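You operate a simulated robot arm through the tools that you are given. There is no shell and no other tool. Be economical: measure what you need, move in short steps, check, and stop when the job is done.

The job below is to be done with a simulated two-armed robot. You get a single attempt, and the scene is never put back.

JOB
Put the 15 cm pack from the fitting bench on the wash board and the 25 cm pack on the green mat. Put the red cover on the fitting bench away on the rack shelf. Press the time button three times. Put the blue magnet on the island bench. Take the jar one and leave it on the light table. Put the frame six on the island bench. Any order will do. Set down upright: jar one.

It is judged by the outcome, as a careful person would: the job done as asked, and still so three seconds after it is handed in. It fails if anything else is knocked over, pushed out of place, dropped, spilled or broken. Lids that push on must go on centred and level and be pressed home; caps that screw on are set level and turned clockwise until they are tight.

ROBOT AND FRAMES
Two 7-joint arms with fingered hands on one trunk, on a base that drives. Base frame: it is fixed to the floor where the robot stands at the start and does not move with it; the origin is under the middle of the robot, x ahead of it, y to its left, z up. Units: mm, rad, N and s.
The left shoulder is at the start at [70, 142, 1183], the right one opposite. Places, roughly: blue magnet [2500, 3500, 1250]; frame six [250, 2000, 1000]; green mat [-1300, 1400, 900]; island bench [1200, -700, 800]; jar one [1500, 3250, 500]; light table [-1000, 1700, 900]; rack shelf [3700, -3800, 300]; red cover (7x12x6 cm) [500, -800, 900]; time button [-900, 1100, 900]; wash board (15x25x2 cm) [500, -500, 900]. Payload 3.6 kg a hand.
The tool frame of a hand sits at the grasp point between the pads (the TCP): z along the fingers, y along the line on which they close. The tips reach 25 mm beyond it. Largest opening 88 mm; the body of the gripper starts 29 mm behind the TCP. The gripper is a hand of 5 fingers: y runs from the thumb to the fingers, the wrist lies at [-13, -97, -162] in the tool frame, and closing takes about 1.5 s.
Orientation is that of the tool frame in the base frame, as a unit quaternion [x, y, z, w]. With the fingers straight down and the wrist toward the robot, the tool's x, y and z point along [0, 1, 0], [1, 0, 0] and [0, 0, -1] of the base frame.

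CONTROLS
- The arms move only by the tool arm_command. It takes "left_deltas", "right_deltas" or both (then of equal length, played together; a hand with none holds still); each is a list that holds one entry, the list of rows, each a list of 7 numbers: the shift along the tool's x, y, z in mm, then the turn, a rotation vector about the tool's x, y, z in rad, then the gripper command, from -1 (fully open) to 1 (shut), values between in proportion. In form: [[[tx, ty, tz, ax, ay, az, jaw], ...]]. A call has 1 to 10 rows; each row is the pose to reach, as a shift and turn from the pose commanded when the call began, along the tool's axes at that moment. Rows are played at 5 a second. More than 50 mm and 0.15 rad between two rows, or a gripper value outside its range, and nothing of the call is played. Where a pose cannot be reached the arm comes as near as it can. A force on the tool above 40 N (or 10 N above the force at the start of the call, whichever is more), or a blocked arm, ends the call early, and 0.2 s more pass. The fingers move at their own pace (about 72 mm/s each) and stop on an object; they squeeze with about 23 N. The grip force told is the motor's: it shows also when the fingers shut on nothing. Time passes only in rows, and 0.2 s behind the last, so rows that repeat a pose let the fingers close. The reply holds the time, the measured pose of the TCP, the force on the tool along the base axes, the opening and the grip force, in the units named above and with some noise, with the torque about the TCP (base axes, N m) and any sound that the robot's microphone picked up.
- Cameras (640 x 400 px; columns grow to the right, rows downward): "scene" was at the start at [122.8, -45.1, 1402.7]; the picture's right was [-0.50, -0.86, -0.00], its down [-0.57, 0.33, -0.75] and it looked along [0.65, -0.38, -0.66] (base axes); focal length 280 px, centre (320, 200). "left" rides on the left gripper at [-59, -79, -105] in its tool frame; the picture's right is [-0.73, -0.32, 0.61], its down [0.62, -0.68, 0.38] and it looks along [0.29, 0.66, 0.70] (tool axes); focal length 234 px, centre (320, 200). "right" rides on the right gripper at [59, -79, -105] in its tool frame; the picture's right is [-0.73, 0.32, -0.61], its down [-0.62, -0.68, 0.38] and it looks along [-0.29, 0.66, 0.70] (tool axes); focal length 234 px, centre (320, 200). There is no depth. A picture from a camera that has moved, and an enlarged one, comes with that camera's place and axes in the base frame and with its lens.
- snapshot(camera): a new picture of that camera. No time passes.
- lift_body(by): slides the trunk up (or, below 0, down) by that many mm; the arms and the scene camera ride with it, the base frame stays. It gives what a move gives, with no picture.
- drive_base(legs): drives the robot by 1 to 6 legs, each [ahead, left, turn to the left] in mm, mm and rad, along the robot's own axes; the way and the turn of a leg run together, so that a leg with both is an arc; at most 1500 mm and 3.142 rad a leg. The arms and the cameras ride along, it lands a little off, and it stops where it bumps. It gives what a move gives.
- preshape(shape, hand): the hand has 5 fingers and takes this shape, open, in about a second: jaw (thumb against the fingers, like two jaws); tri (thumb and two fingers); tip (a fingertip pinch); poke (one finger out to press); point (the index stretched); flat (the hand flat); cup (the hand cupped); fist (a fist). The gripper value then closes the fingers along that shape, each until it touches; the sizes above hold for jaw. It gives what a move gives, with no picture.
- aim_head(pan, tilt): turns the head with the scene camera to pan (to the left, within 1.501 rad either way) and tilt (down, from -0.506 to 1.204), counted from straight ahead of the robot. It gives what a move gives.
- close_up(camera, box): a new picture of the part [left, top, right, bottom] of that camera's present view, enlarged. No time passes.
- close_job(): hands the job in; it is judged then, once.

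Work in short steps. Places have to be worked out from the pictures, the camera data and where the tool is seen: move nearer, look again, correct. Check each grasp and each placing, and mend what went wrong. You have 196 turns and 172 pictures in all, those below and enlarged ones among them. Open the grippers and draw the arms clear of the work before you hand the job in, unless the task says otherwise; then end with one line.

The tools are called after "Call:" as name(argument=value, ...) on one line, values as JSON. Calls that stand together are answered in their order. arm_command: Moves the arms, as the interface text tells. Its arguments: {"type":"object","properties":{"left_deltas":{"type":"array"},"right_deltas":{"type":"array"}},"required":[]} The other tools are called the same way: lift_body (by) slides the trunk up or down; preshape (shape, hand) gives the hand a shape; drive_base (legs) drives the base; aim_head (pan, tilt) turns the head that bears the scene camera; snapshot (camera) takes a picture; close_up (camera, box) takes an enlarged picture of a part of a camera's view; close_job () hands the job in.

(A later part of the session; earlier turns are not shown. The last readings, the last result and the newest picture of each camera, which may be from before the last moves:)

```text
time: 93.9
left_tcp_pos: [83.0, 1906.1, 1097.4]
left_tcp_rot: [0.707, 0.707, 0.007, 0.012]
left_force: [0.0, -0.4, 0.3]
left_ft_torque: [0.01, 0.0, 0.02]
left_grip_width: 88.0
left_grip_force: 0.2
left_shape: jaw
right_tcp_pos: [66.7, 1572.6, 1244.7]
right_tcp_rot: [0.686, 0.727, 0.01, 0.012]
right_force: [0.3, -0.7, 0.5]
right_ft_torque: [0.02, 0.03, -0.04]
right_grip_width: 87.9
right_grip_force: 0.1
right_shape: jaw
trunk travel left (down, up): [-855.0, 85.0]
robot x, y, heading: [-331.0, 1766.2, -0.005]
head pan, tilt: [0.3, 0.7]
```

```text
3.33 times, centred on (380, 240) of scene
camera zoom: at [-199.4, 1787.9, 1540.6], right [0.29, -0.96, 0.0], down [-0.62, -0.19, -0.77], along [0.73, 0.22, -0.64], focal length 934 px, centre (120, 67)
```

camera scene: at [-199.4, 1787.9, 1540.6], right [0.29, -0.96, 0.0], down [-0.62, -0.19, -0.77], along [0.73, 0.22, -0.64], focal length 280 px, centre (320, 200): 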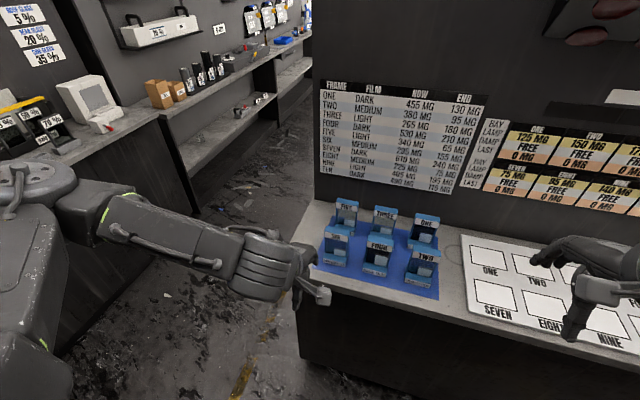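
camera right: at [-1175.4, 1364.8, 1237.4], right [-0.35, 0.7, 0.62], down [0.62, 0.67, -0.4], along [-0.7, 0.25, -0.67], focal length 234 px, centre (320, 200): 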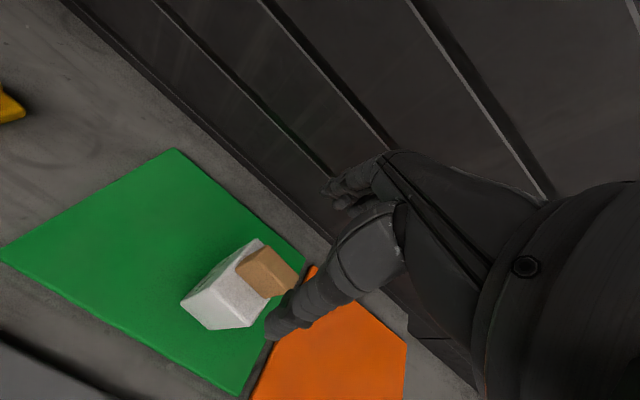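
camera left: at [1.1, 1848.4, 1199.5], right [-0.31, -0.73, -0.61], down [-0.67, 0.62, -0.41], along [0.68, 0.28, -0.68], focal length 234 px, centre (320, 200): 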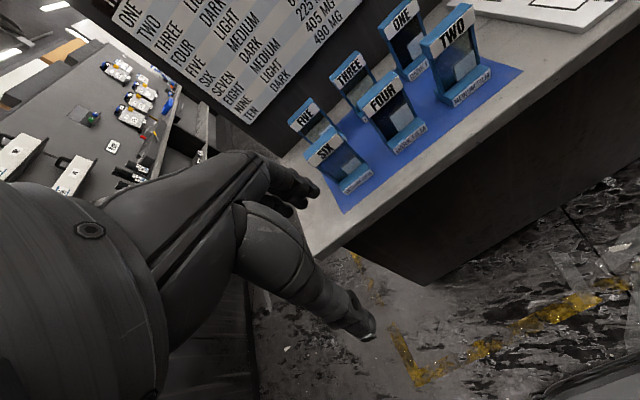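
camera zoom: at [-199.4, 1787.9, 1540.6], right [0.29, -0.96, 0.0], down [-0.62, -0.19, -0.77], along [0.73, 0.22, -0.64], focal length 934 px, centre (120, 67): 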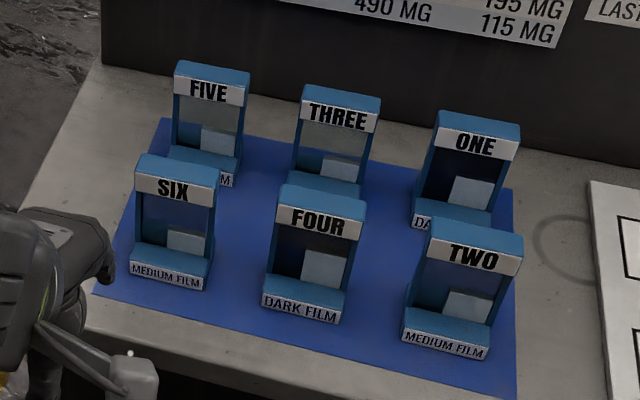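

SIX's top bar is at about [348, 1898, 963], thin along x. I pull the right hand in a bit, drive 262 mm ahead so the left hand is above it, and look.

Call:
arm_command(right_deltas=[[[0, -40, 0, 0, 0, 0, -1], [0, -80, 0, 0, 0, 0, -1], [0, -110, 0, 0, 0, 0, -1]]])

Call:
drive_base(legs=[[262, 0, 0]])

Call:
snapshot(camera="left")

Call:
snapshot(camera="scene")

```text
time: 94.7
left_tcp_pos: [83.5, 1906.8, 1097.5]
left_tcp_rot: [0.707, 0.707, 0.008, 0.013]
left_force: [-0.3, -0.5, 0.3]
left_ft_torque: [0.02, 0.01, 0.01]
left_grip_width: 87.8
left_grip_force: 0.0
left_shape: jaw
right_tcp_pos: [43.5, 1561.4, 1288.4]
right_tcp_rot: [0.687, 0.727, 0.01, 0.012]
right_force: [0.2, 0.3, 0.5]
right_ft_torque: [0.03, 0.03, -0.01]
right_grip_width: 87.9
right_grip_force: 0.1
right_shape: jaw
right hand out of reach, approached as far as the arm can: row 1, 2, 3
trunk travel left (down, up): [-855.0, 85.0]
robot x, y, heading: [-332.0, 1763.0, -0.002]
head pan, tilt: [0.3, 0.7]
```

```text
time: 96.6
left_tcp_pos: [341.5, 1903.1, 1097.9]
left_tcp_rot: [0.71, 0.704, 0.007, 0.013]
left_force: [0.3, -0.6, 0.3]
left_ft_torque: [0.0, -0.01, 0.0]
left_grip_width: 87.9
left_grip_force: 0.0
left_shape: jaw
right_tcp_pos: [299.7, 1558.2, 1289.1]
right_tcp_rot: [0.689, 0.725, 0.01, 0.012]
right_force: [0.4, 0.0, 1.2]
right_ft_torque: [-0.03, -0.02, -0.01]
right_grip_width: 87.8
right_grip_force: 0.0
right_shape: jaw
trunk travel left (down, up): [-855.0, 85.0]
robot x, y, heading: [-73.7, 1766.6, -0.009]
head pan, tilt: [0.3, 0.7]
```

```text
111 pictures are left
camera left: at [258.4, 1844.9, 1200.0], right [-0.31, -0.73, -0.61], down [-0.67, 0.62, -0.41], along [0.68, 0.28, -0.68], focal length 234 px, centre (320, 200)
```

left: 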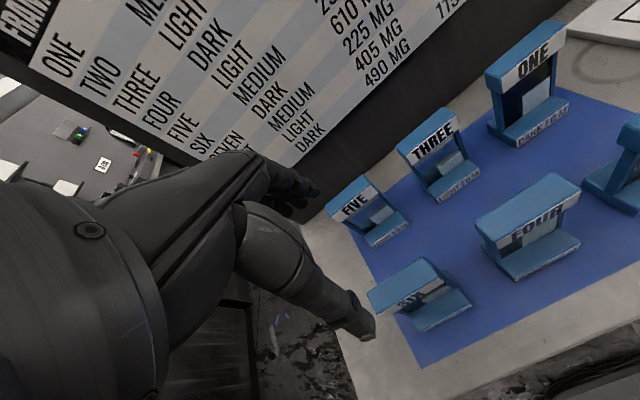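

```text
110 pictures are left
camera scene: at [57.0, 1785.3, 1540.8], right [0.29, -0.96, 0.0], down [-0.62, -0.19, -0.77], along [0.73, 0.22, -0.64], focal length 280 px, centre (320, 200)
```

scene: 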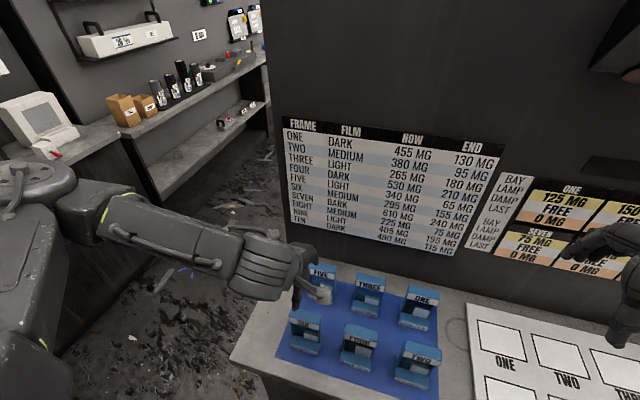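

Two views put SIX's bar at [338, 1903], z≈950; the open hand is right above it. I lower the trunk by 125 mm.

Call:
lift_body(by=-125)

Call:
snapshot(camera="left")

```text
time: 98.1
left_tcp_pos: [342.7, 1903.7, 972.7]
left_tcp_rot: [0.71, 0.704, 0.008, 0.013]
left_force: [-0.2, 0.4, -0.2]
left_ft_torque: [-0.05, -0.02, -0.02]
left_grip_width: 88.1
left_grip_force: 0.2
left_shape: jaw
right_tcp_pos: [300.2, 1558.5, 1163.9]
right_tcp_rot: [0.688, 0.725, 0.01, 0.011]
right_force: [0.9, 0.0, -0.2]
right_ft_torque: [0.03, 0.0, 0.02]
right_grip_width: 88.0
right_grip_force: 0.0
right_shape: jaw
trunk travel left (down, up): [-730.0, 210.0]
robot x, y, heading: [-70.2, 1762.0, -0.015]
head pan, tilt: [0.3, 0.7]
```

```text
109 pictures are left
camera left: at [260.0, 1844.9, 1074.6], right [-0.31, -0.73, -0.61], down [-0.67, 0.62, -0.41], along [0.68, 0.28, -0.68], focal length 234 px, centre (320, 200)
```

left: 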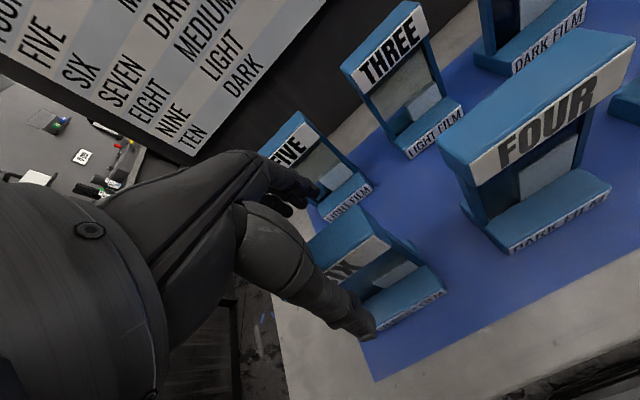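

The bar spans x 323–356 with the TCP at x 343: centred. I lower 28 mm and close.

Call:
arm_command(left_deltas=[[[0, 0, 14, 0, 0, 0, -1], [0, 0, 28, 0, 0, 0, -1], [0, 0, 28, 0, 0, 0, 0], [0, 0, 28, 0, 0, 0, 1], [0, 0, 28, 0, 0, 0, 1], [0, 0, 28, 0, 0, 0, 1], [0, 0, 28, 0, 0, 0, 1], [0, 0, 28, 0, 0, 0, 1], [0, 0, 28, 0, 0, 0, 1]]])

Call:
snapshot(camera="left")

```text
time: 100.1
left_tcp_pos: [344.6, 1903.1, 945.0]
left_tcp_rot: [0.709, 0.705, 0.007, 0.012]
left_force: [-0.4, -0.8, -0.3]
left_ft_torque: [-0.03, -0.01, -0.02]
left_grip_width: 7.9
left_grip_force: 22.8
left_shape: jaw
right_tcp_pos: [302.7, 1558.2, 1164.3]
right_tcp_rot: [0.689, 0.724, 0.009, 0.012]
right_force: [-0.1, -0.7, -0.6]
right_ft_torque: [-0.01, -0.02, 0.02]
right_grip_width: 88.1
right_grip_force: 0.1
right_shape: jaw
trunk travel left (down, up): [-730.0, 210.0]
robot x, y, heading: [-72.0, 1762.0, -0.007]
head pan, tilt: [0.3, 0.7]
```

```text
108 pictures are left
camera left: at [262.4, 1844.6, 1046.6], right [-0.31, -0.73, -0.61], down [-0.67, 0.62, -0.41], along [0.68, 0.28, -0.68], focal length 234 px, centre (320, 200)
```

left: 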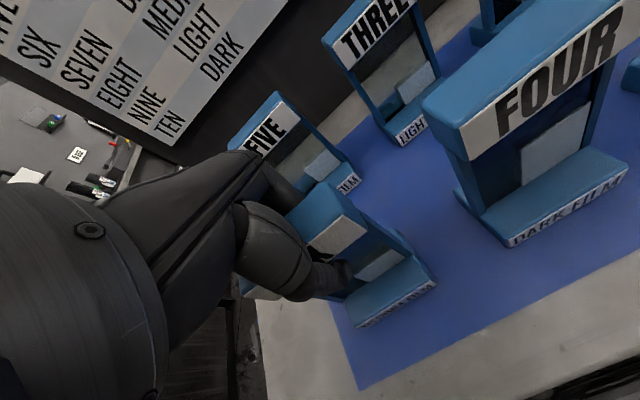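

The grip closed to only 8 mm: the thumb went into the window under the bar. I open, rise 18 mm and regrip on the bar itself.

Call:
arm_command(left_deltas=[[[0, 0, 0, 0, 0, 0, 0], [0, 0, 0, 0, 0, 0, -1], [0, 0, 0, 0, 0, 0, -1], [0, 0, 0, 0, 0, 0, -1], [0, 0, 0, 0, 0, 0, -1], [-2, -4, -17, 0, 0, 0, -1], [-2, -4, -17, 0, 0, 0, -1]]])

Call:
arm_command(left_deltas=[[[0, 0, 0, 0, 0, 0, 0], [0, 0, 0, 0, 0, 0, 1], [0, 0, 0, 0, 0, 0, 1], [0, 0, 0, 0, 0, 0, 1], [0, 0, 0, 0, 0, 0, 1], [0, 0, 0, 0, 0, 0, 1], [0, 0, 0, 0, 0, 0, 1], [0, 0, 0, 0, 0, 0, 1]]])

Call:
snapshot(camera="left")

```text
time: 101.7
left_tcp_pos: [339.7, 1901.4, 961.8]
left_tcp_rot: [0.71, 0.704, 0.006, 0.011]
left_force: [0.0, 0.1, -0.2]
left_ft_torque: [0.0, -0.02, 0.0]
left_grip_width: 87.9
left_grip_force: 0.0
left_shape: jaw
right_tcp_pos: [302.4, 1558.7, 1163.3]
right_tcp_rot: [0.689, 0.725, 0.009, 0.012]
right_force: [0.9, -0.9, 0.5]
right_ft_torque: [0.01, -0.02, -0.03]
right_grip_width: 87.7
right_grip_force: 0.0
right_shape: jaw
trunk travel left (down, up): [-730.0, 210.0]
robot x, y, heading: [-70.8, 1761.3, -0.006]
head pan, tilt: [0.3, 0.7]
```

```text
time: 103.5
left_tcp_pos: [340.6, 1901.1, 961.9]
left_tcp_rot: [0.709, 0.705, 0.006, 0.011]
left_force: [-0.1, -0.2, -4.2]
left_ft_torque: [0.02, 0.01, 0.05]
left_grip_width: 17.4
left_grip_force: 23.2
left_shape: jaw
right_tcp_pos: [301.8, 1558.3, 1163.4]
right_tcp_rot: [0.689, 0.725, 0.01, 0.011]
right_force: [0.8, 0.3, -0.6]
right_ft_torque: [0.01, 0.0, -0.01]
right_grip_width: 88.0
right_grip_force: 0.1
right_shape: jaw
trunk travel left (down, up): [-730.0, 210.0]
robot x, y, heading: [-68.7, 1767.2, -0.01]
head pan, tilt: [0.3, 0.7]
```

```text
107 pictures are left
camera left: at [257.8, 1842.8, 1064.0], right [-0.31, -0.73, -0.61], down [-0.67, 0.62, -0.41], along [0.68, 0.28, -0.68], focal length 234 px, centre (320, 200)
```

left: 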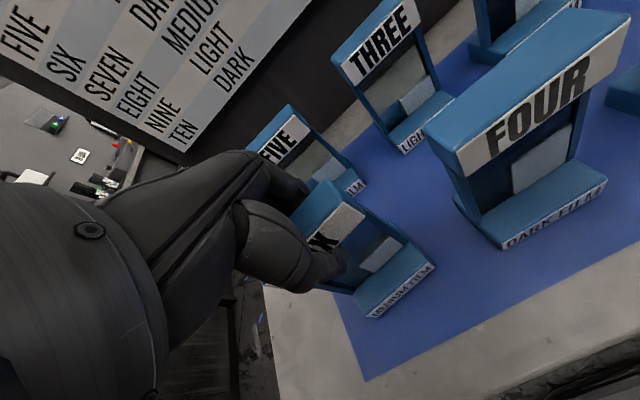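

Grip now 17 mm with a small downward pull. I zoom in to check how the fingers hold it.

Call:
close_up(camera="left", box=[230, 140, 450, 330])

Call:
close_up(camera="scene", box=[240, 220, 460, 390])

```text
2.11 times, centred on (340, 235) of left
camera zoom: at [257.8, 1842.8, 1064.0], right [-0.31, -0.73, -0.61], down [-0.67, 0.62, -0.41], along [0.68, 0.28, -0.68], focal length 493 px, centre (278, 126)
```

zoom: 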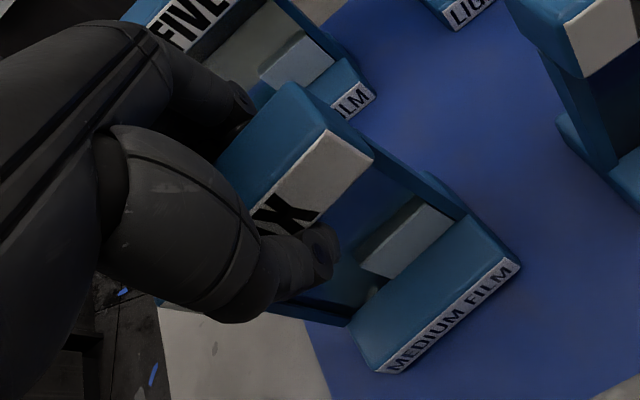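

```text
2.35 times, centred on (350, 305) of scene
camera zoom: at [59.8, 1785.5, 1415.5], right [0.29, -0.96, 0.0], down [-0.62, -0.19, -0.76], along [0.73, 0.22, -0.64], focal length 660 px, centre (249, -47)
```

zoom: 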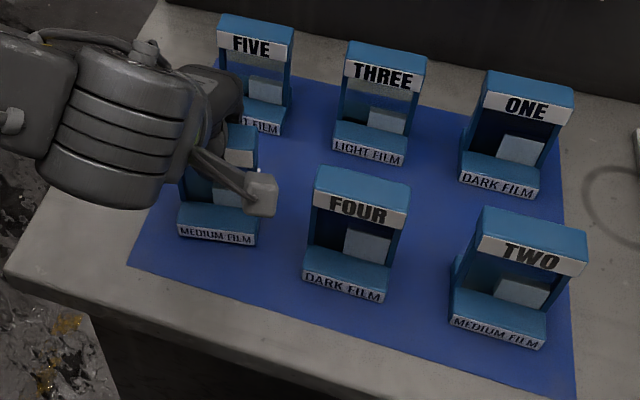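

The thumb tip is still just under the bar, so the bar is higher than I thought (about 942–965). I open, rise another 12 mm and regrip.

Call:
arm_command(left_deltas=[[[0, 0, 0, 0, 0, 0, 0], [0, 0, 0, 0, 0, 0, -1], [0, 0, 0, 0, 0, 0, -1], [0, 0, 0, 0, 0, 0, -1], [0, 0, 0, 0, 0, 0, -1], [0, 0, -12, 0, 0, 0, -1], [0, 0, -12, 0, 0, 0, -1]]])

Call:
arm_command(left_deltas=[[[0, 0, 0, 0, 0, 0, 0], [0, 0, 0, 0, 0, 0, 1], [0, 0, 0, 0, 0, 0, 1], [0, 0, 0, 0, 0, 0, 1], [0, 0, 0, 0, 0, 0, 1], [0, 0, 0, 0, 0, 0, 1], [0, 0, 0, 0, 0, 0, 1], [0, 0, 0, 0, 0, 0, 1]]])

Call:
close_up(camera="left", box=[230, 140, 450, 330])

```text
time: 105.1
left_tcp_pos: [339.6, 1900.2, 974.1]
left_tcp_rot: [0.709, 0.705, 0.006, 0.012]
left_force: [0.1, -0.4, -0.2]
left_ft_torque: [0.02, -0.01, 0.03]
left_grip_width: 87.3
left_grip_force: 0.0
left_shape: jaw
right_tcp_pos: [302.8, 1558.8, 1162.2]
right_tcp_rot: [0.689, 0.725, 0.01, 0.011]
right_force: [0.8, 0.6, -0.4]
right_ft_torque: [0.01, -0.03, 0.0]
right_grip_width: 87.9
right_grip_force: 0.2
right_shape: jaw
trunk travel left (down, up): [-730.0, 210.0]
robot x, y, heading: [-73.2, 1765.7, -0.011]
head pan, tilt: [0.3, 0.7]
```

```text
time: 106.9
left_tcp_pos: [340.4, 1900.8, 973.5]
left_tcp_rot: [0.709, 0.705, 0.007, 0.012]
left_force: [-0.8, 0.7, 0.5]
left_ft_torque: [-0.05, 0.02, -0.02]
left_grip_width: 18.7
left_grip_force: 22.6
left_shape: jaw
right_tcp_pos: [302.7, 1558.3, 1162.9]
right_tcp_rot: [0.689, 0.725, 0.009, 0.011]
right_force: [-0.6, -0.7, 0.4]
right_ft_torque: [0.02, -0.01, 0.0]
right_grip_width: 87.8
right_grip_force: 0.1
right_shape: jaw
trunk travel left (down, up): [-730.0, 210.0]
robot x, y, heading: [-71.3, 1766.6, -0.007]
head pan, tilt: [0.3, 0.7]
```

```text
2.11 times, centred on (340, 235) of left
camera zoom: at [257.7, 1842.0, 1076.3], right [-0.31, -0.73, -0.61], down [-0.67, 0.62, -0.41], along [0.68, 0.28, -0.68], focal length 493 px, centre (278, 126)
```

zoom: 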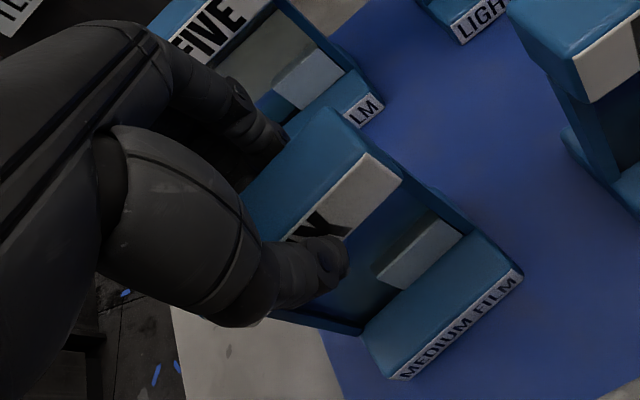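

A clean grip on the bar now (18.7 mm, no side force). I lift with the trunk and check.

Call:
lift_body(by=150)

Call:
snapshot(camera="left")

Call:
snapshot(camera="scene")

```text
time: 108.7
left_tcp_pos: [340.6, 1898.6, 1122.9]
left_tcp_rot: [0.709, 0.705, 0.007, 0.012]
left_force: [-1.1, 0.2, -3.9]
left_ft_torque: [-0.01, -0.01, -0.01]
left_grip_width: 18.8
left_grip_force: 23.2
left_shape: jaw
right_tcp_pos: [302.1, 1559.0, 1314.3]
right_tcp_rot: [0.689, 0.724, 0.01, 0.012]
right_force: [0.3, 0.3, 0.5]
right_ft_torque: [0.01, 0.0, 0.01]
right_grip_width: 87.9
right_grip_force: 0.0
right_shape: jaw
trunk travel left (down, up): [-880.0, 60.0]
robot x, y, heading: [-72.2, 1766.2, -0.007]
head pan, tilt: [0.3, 0.7]
```

```text
103 pictures are left
camera left: at [257.8, 1842.0, 1226.2], right [-0.31, -0.73, -0.61], down [-0.67, 0.62, -0.41], along [0.68, 0.28, -0.68], focal length 234 px, centre (320, 200)
```

left: 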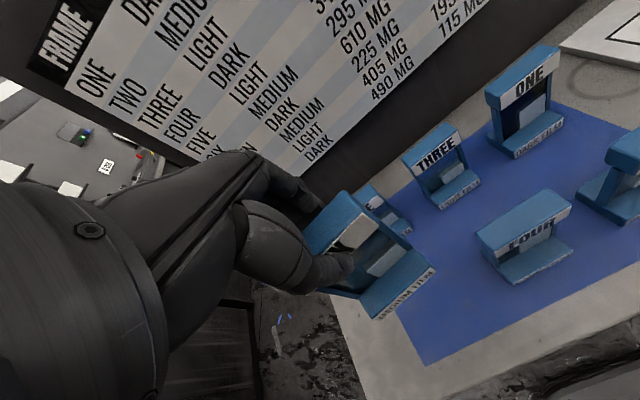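

```text
102 pictures are left
camera scene: at [59.9, 1785.5, 1565.5], right [0.29, -0.96, 0.0], down [-0.62, -0.19, -0.76], along [0.73, 0.22, -0.64], focal length 280 px, centre (320, 200)
```

scene: 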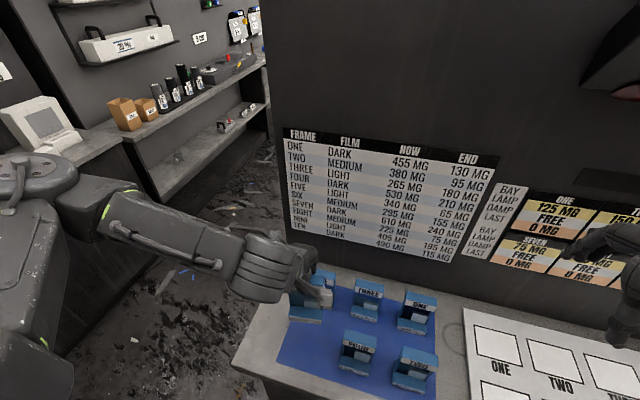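

Frame six is held well clear. I back off and look down the passage past the frame bench, where jar one should be.

Call:
drive_base(legs=[[-260, 0, 0]])

Call:
aim_head(pan=0.75, tilt=0.55)

Call:
snapshot(camera="scene")

```text
time: 110.5
left_tcp_pos: [75.0, 1900.4, 1122.6]
left_tcp_rot: [0.711, 0.703, 0.007, 0.011]
left_force: [-0.3, 0.9, -3.9]
left_ft_torque: [-0.02, -0.01, 0.0]
left_grip_width: 18.7
left_grip_force: 23.2
left_shape: jaw
right_tcp_pos: [34.6, 1559.4, 1312.6]
right_tcp_rot: [0.691, 0.723, 0.009, 0.011]
right_force: [0.2, 0.9, -0.4]
right_ft_torque: [-0.03, 0.01, 0.0]
right_grip_width: 87.8
right_grip_force: 0.0
right_shape: jaw
trunk travel left (down, up): [-880.0, 60.0]
robot x, y, heading: [-341.8, 1765.1, -0.014]
head pan, tilt: [0.3, 0.7]
```

```text
time: 111.5
left_tcp_pos: [73.4, 1900.5, 1123.7]
left_tcp_rot: [0.712, 0.702, 0.007, 0.013]
left_force: [-0.6, 0.3, -3.3]
left_ft_torque: [0.01, 0.0, 0.02]
left_grip_width: 19.1
left_grip_force: 23.5
left_shape: jaw
right_tcp_pos: [32.9, 1558.4, 1313.4]
right_tcp_rot: [0.691, 0.723, 0.009, 0.012]
right_force: [0.3, 0.9, -0.3]
right_ft_torque: [0.01, 0.0, 0.03]
right_grip_width: 87.7
right_grip_force: 0.1
right_shape: jaw
trunk travel left (down, up): [-880.0, 60.0]
robot x, y, heading: [-338.3, 1768.7, -0.015]
head pan, tilt: [0.75, 0.55]
```

```text
101 pictures are left
camera scene: at [-223.5, 1823.9, 1578.7], right [0.67, -0.74, 0.0], down [-0.39, -0.35, -0.85], along [0.63, 0.57, -0.52], focal length 280 px, centre (320, 200)
```

scene: 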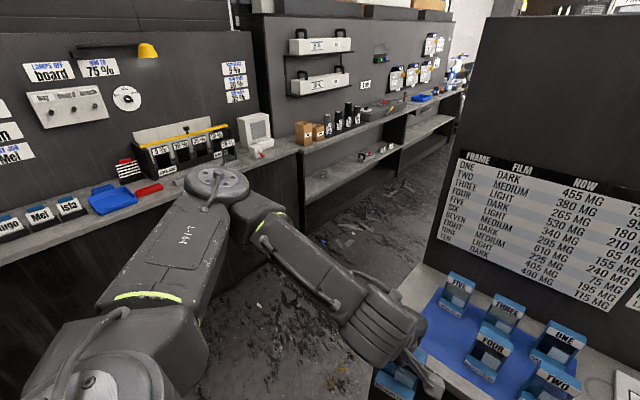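

The counter's front edge runs along y≈3140, leaving a wide aisle. I sidestep into it and turn to face the counter, then look along the way to the right.

Call:
drive_base(legs=[[0, 735, 0.014], [0, 0, 1.57]])

Call:
aim_head(pan=-0.9, tilt=0.5)

Call:
snapshot(camera="scene")

```text
time: 119.3
left_tcp_pos: [-456.3, 2924.0, 1123.5]
left_tcp_rot: [0.014, 1.0, 0.012, 0.005]
left_force: [0.5, 0.8, -3.5]
left_ft_torque: [0.03, 0.01, 0.02]
left_grip_width: 18.6
left_grip_force: 22.7
left_shape: jaw
right_tcp_pos: [-117.2, 2878.4, 1312.5]
right_tcp_rot: [-0.013, 1.0, 0.015, 0.002]
right_force: [-0.1, -0.7, 0.2]
right_ft_torque: [-0.01, 0.0, 0.02]
right_grip_width: 88.0
right_grip_force: 0.0
right_shape: jaw
trunk travel left (down, up): [-880.0, 60.0]
robot x, y, heading: [-329.0, 2511.4, 1.538]
head pan, tilt: [0.75, 0.55]
```

```text
time: 121.0
left_tcp_pos: [-456.3, 2924.0, 1123.6]
left_tcp_rot: [0.014, 1.0, 0.013, 0.003]
left_force: [0.0, 0.2, -4.4]
left_ft_torque: [-0.01, 0.02, 0.0]
left_grip_width: 19.0
left_grip_force: 23.2
left_shape: jaw
right_tcp_pos: [-116.4, 2878.4, 1313.8]
right_tcp_rot: [-0.015, 1.0, 0.015, 0.002]
right_force: [0.3, 0.1, -0.4]
right_ft_torque: [-0.02, 0.0, -0.02]
right_grip_width: 87.6
right_grip_force: 0.1
right_shape: jaw
trunk travel left (down, up): [-880.0, 60.0]
robot x, y, heading: [-331.3, 2507.4, 1.536]
head pan, tilt: [-0.901, 0.499]
```

```text
100 pictures are left
camera scene: at [-255.5, 2611.0, 1583.2], right [0.6, -0.8, 0.0], down [-0.38, -0.29, -0.88], along [0.7, 0.52, -0.48], focal length 280 px, centre (320, 200)
```

scene: 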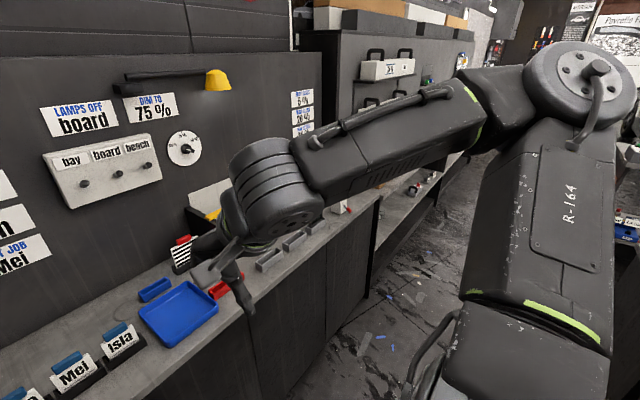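

The aisle floor is clear to the right. I straighten up and sidestep along the counter to x≈1250, then look.

Call:
drive_base(legs=[[0, 0, 0.034], [0, -1400, 0]])

Call:
aim_head(pan=-0.3, tilt=0.8)

Call:
snapshot(camera="scene")

```text
time: 128.2
left_tcp_pos: [896.7, 2928.3, 1123.5]
left_tcp_rot: [-0.008, 1.0, 0.014, 0.003]
left_force: [-1.0, 0.2, -2.5]
left_ft_torque: [-0.01, 0.02, 0.02]
left_grip_width: 18.8
left_grip_force: 22.9
left_shape: jaw
right_tcp_pos: [1237.2, 2896.4, 1313.5]
right_tcp_rot: [-0.035, 0.999, 0.015, 0.002]
right_force: [0.1, -0.1, 0.4]
right_ft_torque: [-0.03, 0.01, -0.02]
right_grip_width: 87.9
right_grip_force: 0.1
right_shape: jaw
trunk travel left (down, up): [-880.0, 60.0]
robot x, y, heading: [1039.8, 2516.1, 1.58]
head pan, tilt: [-0.901, 0.499]
```

```text
time: 129.2
left_tcp_pos: [896.4, 2927.8, 1124.0]
left_tcp_rot: [-0.007, 1.0, 0.014, 0.003]
left_force: [0.2, 0.6, -3.8]
left_ft_torque: [-0.01, 0.0, -0.02]
left_grip_width: 18.8
left_grip_force: 23.2
left_shape: jaw
right_tcp_pos: [1239.4, 2896.3, 1313.5]
right_tcp_rot: [-0.035, 0.999, 0.015, 0.002]
right_force: [-0.6, -0.3, 0.0]
right_ft_torque: [0.02, 0.02, 0.03]
right_grip_width: 87.8
right_grip_force: 0.1
right_shape: jaw
trunk travel left (down, up): [-880.0, 60.0]
robot x, y, heading: [1038.5, 2513.9, 1.58]
head pan, tilt: [-0.3, 0.799]
```

```text
99 pictures are left
camera scene: at [1062.9, 2643.6, 1557.3], right [0.96, -0.29, 0.0], down [-0.21, -0.69, -0.7], along [0.2, 0.67, -0.72], focal length 280 px, centre (320, 200)
```

scene: 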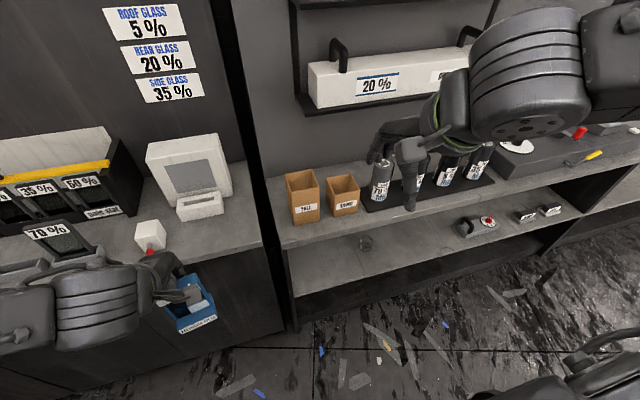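

The glass thing at (367, 243) on the lower shelf matches the place of jar one. I zoom in.

Call:
close_up(camera="scene", box=[280, 160, 440, 280])

Call:
close_up(camera="scene", box=[430, 150, 590, 270])

```text
3.33 times, centred on (360, 220) of scene
camera zoom: at [1062.9, 2643.6, 1557.3], right [0.96, -0.29, 0.0], down [-0.21, -0.69, -0.7], along [0.2, 0.67, -0.72], focal length 934 px, centre (187, 133)
```

zoom: 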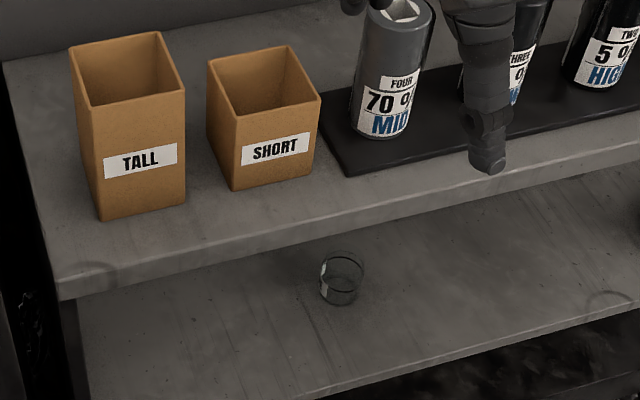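

```text
3.33 times, centred on (510, 210) of scene
camera zoom: at [1062.9, 2643.6, 1557.3], right [0.96, -0.29, 0.0], down [-0.21, -0.69, -0.7], along [0.2, 0.67, -0.72], focal length 934 px, centre (-313, 167)
```

zoom: 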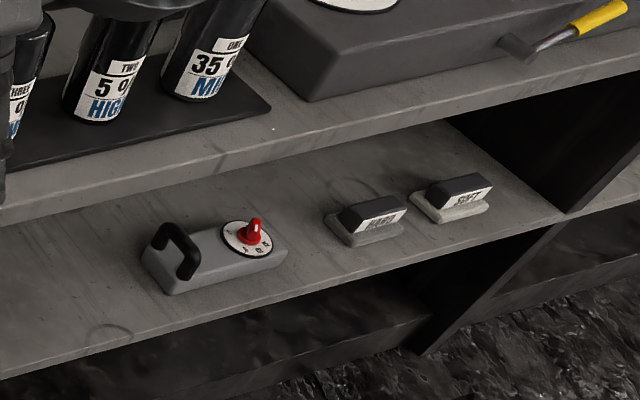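

Jar one is a small glass about 55 mm wide at about [1472, 3290] on the lower shelf (z≈500), some 140 mm inside the front edge under the upper shelf. I'll reach in with a tilted hand closing sideways; first I turn the right hand in free space.

Call:
arm_command(right_deltas=[[[0, 0, 5, 0, 0, -0.15, -1], [0, 0, 10, 0, 0, -0.3, -1], [0, 0, 15, 0, 0, -0.45, -1], [0, 0, 20, 0, 0, -0.6, -1], [0, 0, 25, 0, 0, -0.75, -1], [0, 0, 30, 0, 0, -0.9, -1], [0, 0, 35, 0, 0, -1.05, -1], [0, 0, 40, 0, 0, -1.2, -1], [0, 0, 45, 0, 0, -1.35, -1], [0, 0, 50, 0, 0, -1.5, -1]]])

Call:
arm_command(right_deltas=[[[0, 0, 10, 0, -0.15, 0, -1], [0, 0, 20, 0, -0.3, 0, -1], [0, 0, 30, 0, -0.45, 0, -1], [0, 0, 40, 0, -0.6, 0, -1], [0, 0, 50, 0, -0.75, 0, -1], [0, 0, 60, 0, -0.9, 0, -1], [0, 0, 70, 0, -1.05, 0, -1]]])

Call:
snapshot(camera="scene")

```text
time: 131.4
left_tcp_pos: [896.8, 2928.7, 1122.4]
left_tcp_rot: [-0.007, 1.0, 0.013, 0.004]
left_force: [0.1, -0.3, -3.9]
left_ft_torque: [0.02, 0.01, 0.02]
left_grip_width: 18.6
left_grip_force: 22.5
left_shape: jaw
right_tcp_pos: [1237.6, 2897.6, 1264.0]
right_tcp_rot: [0.708, -0.706, -0.01, -0.01]
right_force: [0.5, 0.1, 1.0]
right_ft_torque: [-0.04, 0.02, 0.01]
right_grip_width: 88.0
right_grip_force: 0.0
right_shape: jaw
trunk travel left (down, up): [-880.0, 60.0]
robot x, y, heading: [1036.8, 2516.0, 1.582]
head pan, tilt: [-0.3, 0.799]
```

```text
time: 133.0
left_tcp_pos: [896.8, 2927.0, 1125.5]
left_tcp_rot: [-0.007, 1.0, 0.014, 0.004]
left_force: [0.2, -0.4, -3.5]
left_ft_torque: [0.01, -0.01, 0.02]
left_grip_width: 18.7
left_grip_force: 23.0
left_shape: jaw
right_tcp_pos: [1255.6, 2932.8, 1182.0]
right_tcp_rot: [0.606, -0.606, -0.364, -0.365]
right_force: [0.6, 0.0, 0.1]
right_ft_torque: [0.01, 0.0, 0.03]
right_grip_width: 87.9
right_grip_force: 0.1
right_shape: jaw
right hand out of reach, approached as far as the arm can: row 5, 6, 7
trunk travel left (down, up): [-880.0, 60.0]
robot x, y, heading: [1041.4, 2521.0, 1.585]
head pan, tilt: [-0.3, 0.799]
```

```text
96 pictures are left
camera scene: at [1062.8, 2642.2, 1557.5], right [0.96, -0.29, 0.0], down [-0.2, -0.69, -0.7], along [0.2, 0.67, -0.72], focal length 280 px, centre (320, 200)
```

scene: 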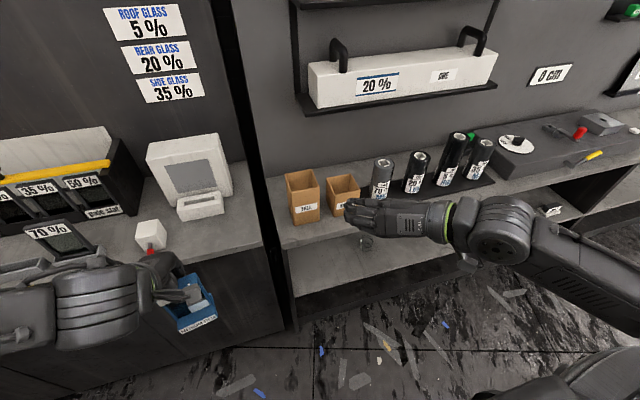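

The hand is tilted 28° below horizontal, closing sideways, as planned. I extend it forward by 140 mm and pull the left hand with the frame back by 90 mm.

Call:
arm_command(right_deltas=[[[-16, 0, 31, 0, 0, 0, -1], [-32, 0, 62, 0, 0, 0, -1], [-49, 0, 93, 0, 0, 0, -1], [-65, 0, 124, 0, 0, 0, -1]]], left_deltas=[[[0, -22, 0, 0, 0, 0, 1], [0, -45, 0, 0, 0, 0, 1], [0, -67, 0, 0, 0, 0, 1], [0, -90, 0, 0, 0, 0, 1]]])

```text
time: 134.0
left_tcp_pos: [913.9, 2904.2, 1097.5]
left_tcp_rot: [-0.007, 1.0, 0.011, 0.003]
left_force: [-0.2, -0.1, -3.6]
left_ft_torque: [0.06, 0.0, 0.02]
left_grip_width: 18.6
left_grip_force: 22.8
left_shape: jaw
left hand out of reach, approached as far as the arm can: row 1, 2, 3, 4
right_tcp_pos: [1253.4, 3074.1, 1177.9]
right_tcp_rot: [0.607, -0.606, -0.363, -0.364]
right_force: [0.4, 0.3, 0.0]
right_ft_torque: [0.01, 0.02, 0.04]
right_grip_width: 87.6
right_grip_force: 0.0
right_shape: jaw
trunk travel left (down, up): [-880.0, 60.0]
robot x, y, heading: [1039.7, 2521.5, 1.583]
head pan, tilt: [-0.3, 0.799]
```

Right TCP is now 553 mm ahead of the axis. I sidestep 218 mm to line up with the jar, then lower the trunk 615 mm while the hand is still in front of the shelf.

Call:
drive_base(legs=[[0, -218, -0.012]])

Call:
lift_body(by=-615)

Call:
aim_head(pan=-0.35, tilt=0.6)

Call:
snapshot(camera="scene")

Call:
snapshot(camera="right")

```text
time: 135.7
left_tcp_pos: [1132.6, 2905.0, 1099.4]
left_tcp_rot: [-0.002, 1.0, 0.012, 0.006]
left_force: [-0.9, -0.2, -4.1]
left_ft_torque: [0.05, 0.0, 0.03]
left_grip_width: 18.6
left_grip_force: 22.7
left_shape: jaw
right_tcp_pos: [1474.2, 3071.9, 1178.9]
right_tcp_rot: [-0.604, 0.609, 0.36, 0.367]
right_force: [-0.1, 0.4, 0.8]
right_ft_torque: [-0.03, -0.04, -0.01]
right_grip_width: 87.8
right_grip_force: 0.1
right_shape: jaw
trunk travel left (down, up): [-880.0, 60.0]
robot x, y, heading: [1259.8, 2520.0, 1.566]
head pan, tilt: [-0.3, 0.799]
```

```text
refused: -615 is not a number from -400 to 400
```

```text
time: 136.4
left_tcp_pos: [1135.6, 2904.2, 1098.6]
left_tcp_rot: [-0.001, 1.0, 0.013, 0.003]
left_force: [-0.2, 0.1, -2.3]
left_ft_torque: [0.02, -0.03, 0.0]
left_grip_width: 18.6
left_grip_force: 23.0
left_shape: jaw
right_tcp_pos: [1476.3, 3070.8, 1179.3]
right_tcp_rot: [-0.604, 0.609, 0.361, 0.366]
right_force: [0.2, 0.0, 0.3]
right_ft_torque: [-0.01, 0.02, 0.02]
right_grip_width: 88.0
right_grip_force: 0.1
right_shape: jaw
trunk travel left (down, up): [-880.0, 60.0]
robot x, y, heading: [1258.9, 2521.5, 1.565]
head pan, tilt: [-0.351, 0.6]
```

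```text
95 pictures are left
camera scene: at [1288.9, 2650.6, 1574.1], right [0.94, -0.34, 0.0], down [-0.19, -0.53, -0.82], along [0.28, 0.77, -0.57], focal length 280 px, centre (320, 200)
```

scene: 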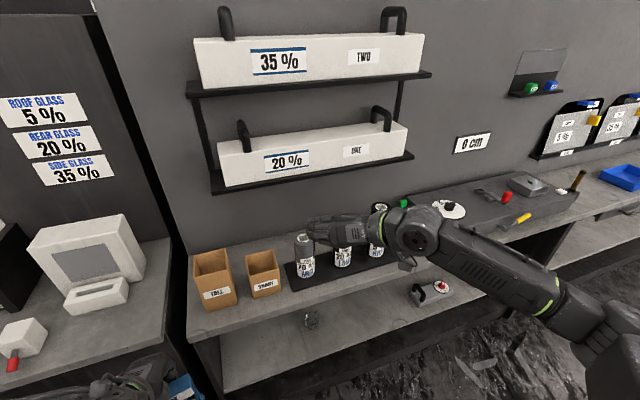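

```text
94 pictures are left
camera right: at [1554.2, 2950.5, 1175.0], right [-0.33, -0.19, 0.93], down [0.69, 0.62, 0.37], along [-0.65, 0.76, -0.07], focal length 234 px, centre (320, 200)
```

right: 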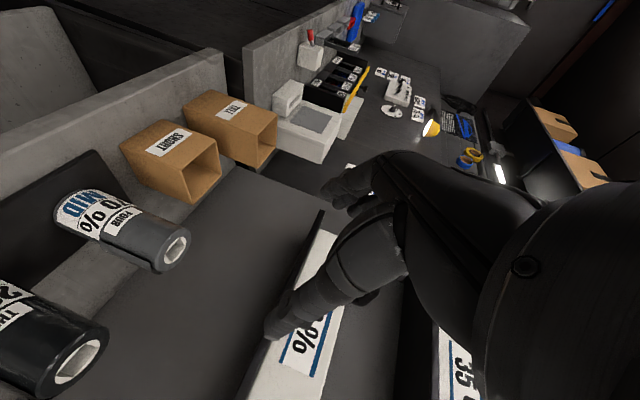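

The lift takes at most 400 per call, so I lower in two steps and look.

Call:
lift_body(by=-310)

Call:
lift_body(by=-270)

Call:
snapshot(camera="scene")

Call:
snapshot(camera="right")

```text
time: 139.5
left_tcp_pos: [1135.5, 2904.6, 789.0]
left_tcp_rot: [-0.003, 1.0, 0.013, 0.004]
left_force: [-0.3, 0.4, -4.5]
left_ft_torque: [0.01, -0.01, 0.01]
left_grip_width: 18.8
left_grip_force: 22.8
left_shape: jaw
right_tcp_pos: [1475.0, 3071.2, 867.9]
right_tcp_rot: [-0.604, 0.609, 0.36, 0.367]
right_force: [0.7, 0.2, 0.2]
right_ft_torque: [-0.01, -0.01, -0.01]
right_grip_width: 87.7
right_grip_force: 0.0
right_shape: jaw
trunk travel left (down, up): [-570.0, 370.0]
robot x, y, heading: [1260.5, 2519.0, 1.568]
head pan, tilt: [-0.351, 0.6]
```

```text
time: 142.2
left_tcp_pos: [1135.9, 2903.6, 520.6]
left_tcp_rot: [-0.002, 1.0, 0.012, 0.003]
left_force: [0.3, -0.2, -3.4]
left_ft_torque: [-0.07, -0.03, -0.03]
left_grip_width: 18.4
left_grip_force: 22.8
left_shape: jaw
right_tcp_pos: [1475.8, 3070.0, 598.9]
right_tcp_rot: [-0.603, 0.61, 0.361, 0.366]
right_force: [-0.8, -0.6, 0.7]
right_ft_torque: [0.03, -0.01, 0.0]
right_grip_width: 87.9
right_grip_force: 0.1
right_shape: jaw
trunk travel left (down, up): [-300.0, 640.0]
robot x, y, heading: [1256.3, 2518.3, 1.564]
head pan, tilt: [-0.351, 0.6]
```

```text
93 pictures are left
camera scene: at [1288.1, 2650.2, 994.2], right [0.94, -0.34, 0.0], down [-0.19, -0.53, -0.82], along [0.28, 0.77, -0.57], focal length 280 px, centre (320, 200)
```

scene: 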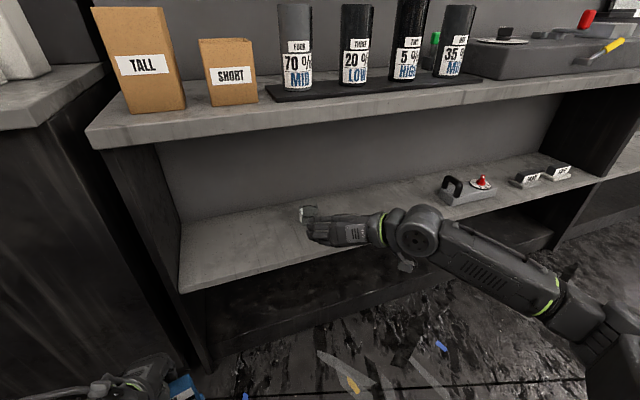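

```text
92 pictures are left
camera right: at [1553.7, 2950.1, 595.3], right [-0.33, -0.19, 0.93], down [0.69, 0.62, 0.37], along [-0.65, 0.76, -0.07], focal length 234 px, centre (320, 200)
```

right: 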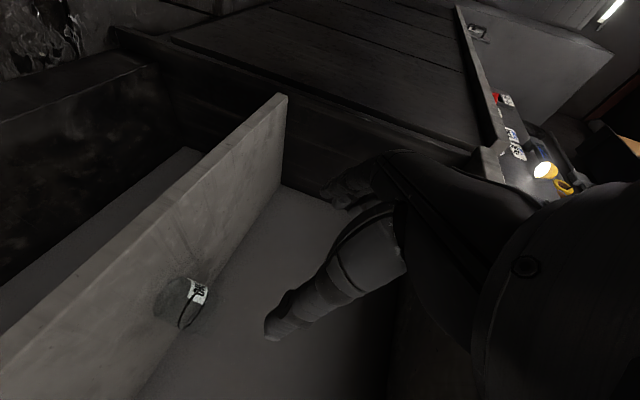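

Two views now agree: jar one is at about [1497, 3339] with its middle at z≈442, so the shelf is at about 415. I zoom in on it to see size and content.

Call:
close_up(camera="right", box=[120, 240, 260, 350])

Call:
close_up(camera="scene", box=[250, 170, 390, 270])

```text
3.64 times, centred on (190, 295) of right
camera zoom: at [1553.7, 2950.1, 595.3], right [-0.33, -0.19, 0.93], down [0.69, 0.62, 0.37], along [-0.65, 0.76, -0.07], focal length 852 px, centre (793, -146)
```

zoom: 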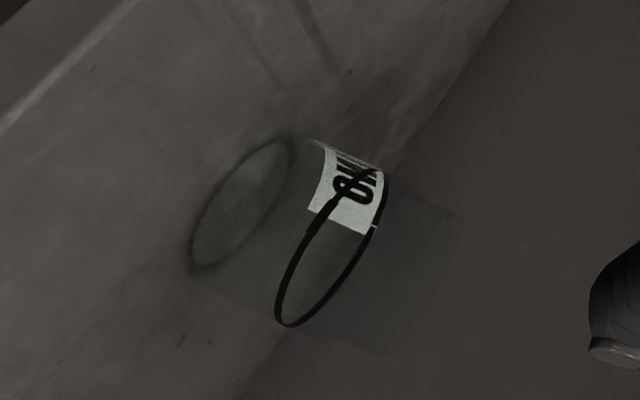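

```text
4.00 times, centred on (320, 220) of scene
camera zoom: at [1288.1, 2650.2, 994.2], right [0.94, -0.34, 0.0], down [-0.19, -0.53, -0.82], along [0.28, 0.77, -0.57], focal length 1121 px, centre (320, 120)
```

zoom: 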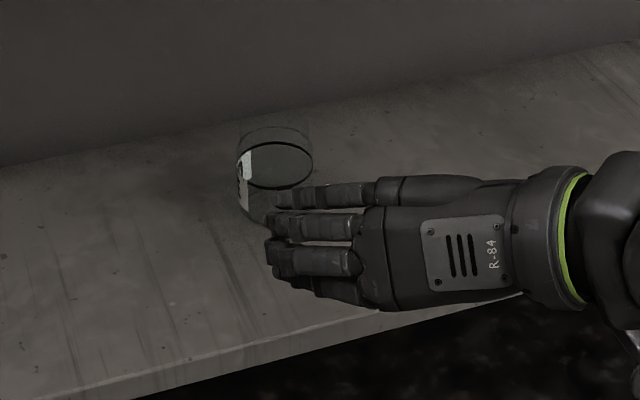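

Jar centre is about [1502, 3347], shelf z≈415, mid-height 449, about 57 mm wide. I lower the trunk 150 mm in front of the shelf, shift 26 mm right, then extend 100 mm at that height.

Call:
lift_body(by=-150)

Call:
arm_command(right_deltas=[[[-12, -10, 22, 0, 0, 0, -1], [-23, -20, 44, 0, 0, 0, -1], [-35, -25, 66, 0, 0, 0, -1], [-47, -25, 88, 0, 0, 0, -1]]])

Call:
snapshot(camera="right")

Call:
snapshot(camera="scene")

```text
time: 144.0
left_tcp_pos: [1135.1, 2902.5, 368.6]
left_tcp_rot: [-0.001, 1.0, 0.013, 0.004]
left_force: [-0.2, 0.8, -3.3]
left_ft_torque: [-0.02, 0.03, 0.02]
left_grip_width: 18.5
left_grip_force: 22.9
left_shape: jaw
right_tcp_pos: [1475.8, 3070.3, 448.5]
right_tcp_rot: [-0.603, 0.61, 0.361, 0.366]
right_force: [0.3, -0.1, -0.4]
right_ft_torque: [0.01, -0.01, 0.01]
right_grip_width: 87.7
right_grip_force: 0.0
right_shape: jaw
trunk travel left (down, up): [-150.0, 790.0]
robot x, y, heading: [1259.2, 2516.4, 1.57]
head pan, tilt: [-0.351, 0.6]
```

```text
time: 145.0
left_tcp_pos: [1135.8, 2903.5, 370.3]
left_tcp_rot: [-0.002, 1.0, 0.011, 0.003]
left_force: [0.4, -0.5, -3.9]
left_ft_torque: [0.0, 0.03, -0.01]
left_grip_width: 18.7
left_grip_force: 22.5
left_shape: jaw
right_tcp_pos: [1501.9, 3170.7, 447.6]
right_tcp_rot: [-0.604, 0.609, 0.361, 0.366]
right_force: [0.2, -0.4, -0.6]
right_ft_torque: [0.03, -0.02, 0.04]
right_grip_width: 88.2
right_grip_force: 0.0
right_shape: jaw
trunk travel left (down, up): [-150.0, 790.0]
robot x, y, heading: [1257.7, 2522.0, 1.569]
head pan, tilt: [-0.351, 0.6]
```

```text
89 pictures are left
camera right: at [1579.7, 3049.3, 444.5], right [-0.33, -0.19, 0.93], down [0.69, 0.62, 0.37], along [-0.65, 0.76, -0.07], focal length 234 px, centre (320, 200)
```

right: 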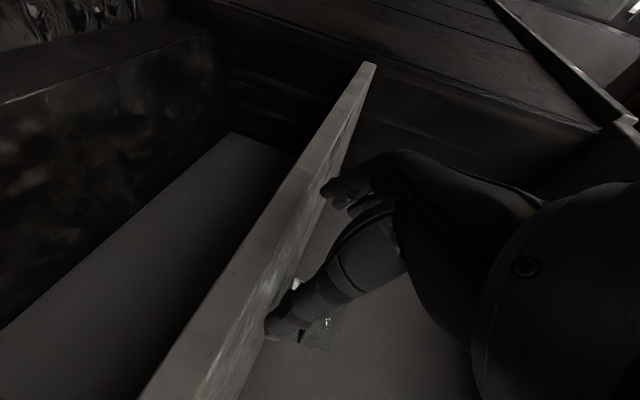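

```text
88 pictures are left
camera scene: at [1288.1, 2650.2, 844.1], right [0.94, -0.34, 0.0], down [-0.19, -0.53, -0.82], along [0.28, 0.77, -0.57], focal length 280 px, centre (320, 200)
```

scene: 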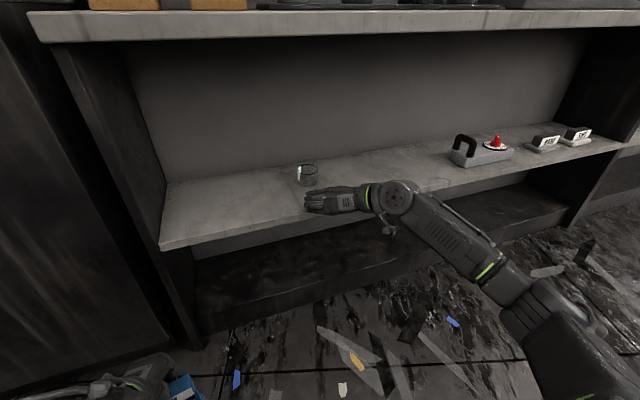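

The hand is at the shelf's front with clearance. I drive 125 mm ahead and look.

Call:
drive_base(legs=[[125, 0, 0]])

Call:
snapshot(camera="right")

Call:
close_up(camera="scene", box=[220, 110, 420, 240])

```text
time: 146.2
left_tcp_pos: [1134.3, 3028.5, 369.2]
left_tcp_rot: [-0.002, 1.0, 0.012, 0.003]
left_force: [0.2, 0.3, -4.4]
left_ft_torque: [0.01, -0.03, -0.01]
left_grip_width: 18.5
left_grip_force: 23.5
left_shape: jaw
right_tcp_pos: [1500.7, 3294.9, 447.0]
right_tcp_rot: [-0.603, 0.61, 0.361, 0.366]
right_force: [-0.3, -0.3, -1.0]
right_ft_torque: [-0.01, -0.02, 0.0]
right_grip_width: 87.9
right_grip_force: 0.1
right_shape: jaw
trunk travel left (down, up): [-150.0, 790.0]
robot x, y, heading: [1259.7, 2642.2, 1.57]
head pan, tilt: [-0.351, 0.6]
```

```text
87 pictures are left
camera right: at [1578.8, 3174.0, 444.4], right [-0.33, -0.19, 0.93], down [0.69, 0.63, 0.37], along [-0.65, 0.76, -0.07], focal length 234 px, centre (320, 200)
```

right: 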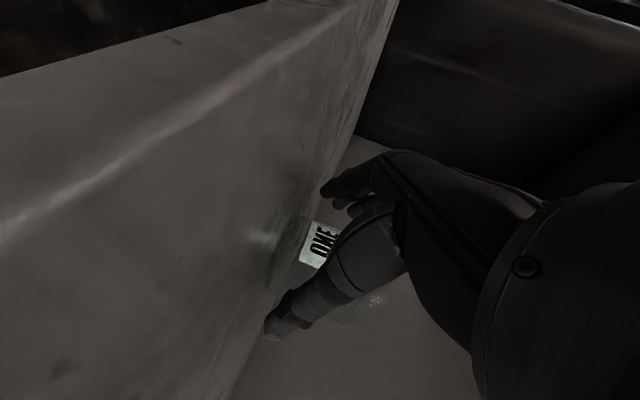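

```text
3.08 times, centred on (320, 175) of scene
camera zoom: at [1287.8, 2774.7, 844.1], right [0.94, -0.34, 0.0], down [-0.19, -0.53, -0.82], along [0.28, 0.77, -0.57], focal length 862 px, centre (320, 277)
```

zoom: 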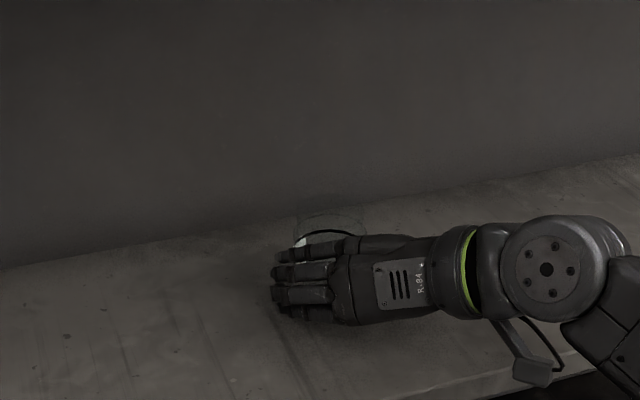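

The label "ONE" faces the hand and the jar sits between thumb and fingers at about [1505, 3348]. I drive the last 50 mm.

Call:
drive_base(legs=[[50, -4, 0]])

Call:
snapshot(camera="right")

Call:
close_up(camera="scene", box=[220, 110, 420, 240])

```text
time: 147.2
left_tcp_pos: [1139.4, 3079.5, 368.1]
left_tcp_rot: [-0.001, 1.0, 0.012, 0.003]
left_force: [0.1, 0.5, -3.2]
left_ft_torque: [0.01, -0.02, -0.02]
left_grip_width: 18.5
left_grip_force: 22.6
left_shape: jaw
right_tcp_pos: [1506.0, 3344.5, 449.0]
right_tcp_rot: [-0.603, 0.61, 0.361, 0.367]
right_force: [1.1, 0.0, 0.1]
right_ft_torque: [0.0, 0.04, 0.04]
right_grip_width: 87.6
right_grip_force: 0.0
right_shape: jaw
trunk travel left (down, up): [-150.0, 790.0]
robot x, y, heading: [1260.1, 2693.9, 1.574]
head pan, tilt: [-0.351, 0.6]
```

```text
85 pictures are left
camera right: at [1583.6, 3224.0, 444.4], right [-0.33, -0.19, 0.93], down [0.69, 0.62, 0.37], along [-0.65, 0.76, -0.07], focal length 234 px, centre (320, 200)
```

right: 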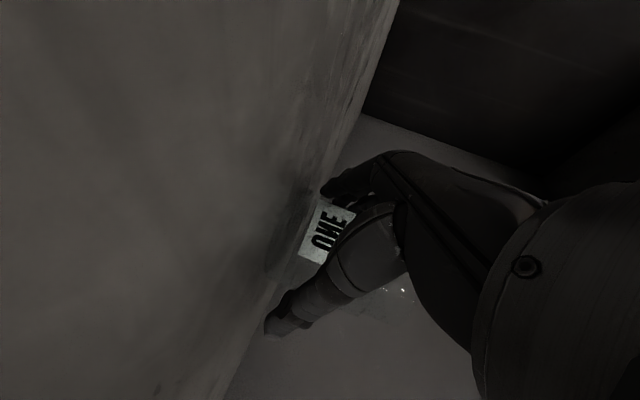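

```text
3.08 times, centred on (320, 175) of scene
camera zoom: at [1292.1, 2825.2, 844.1], right [0.94, -0.34, 0.0], down [-0.19, -0.53, -0.82], along [0.28, 0.77, -0.57], focal length 862 px, centre (320, 277)
```

zoom: 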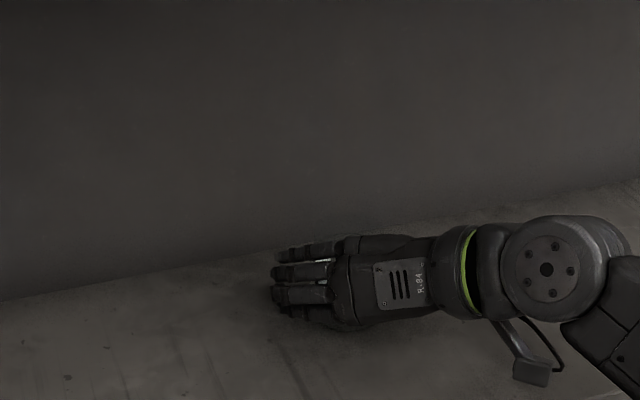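

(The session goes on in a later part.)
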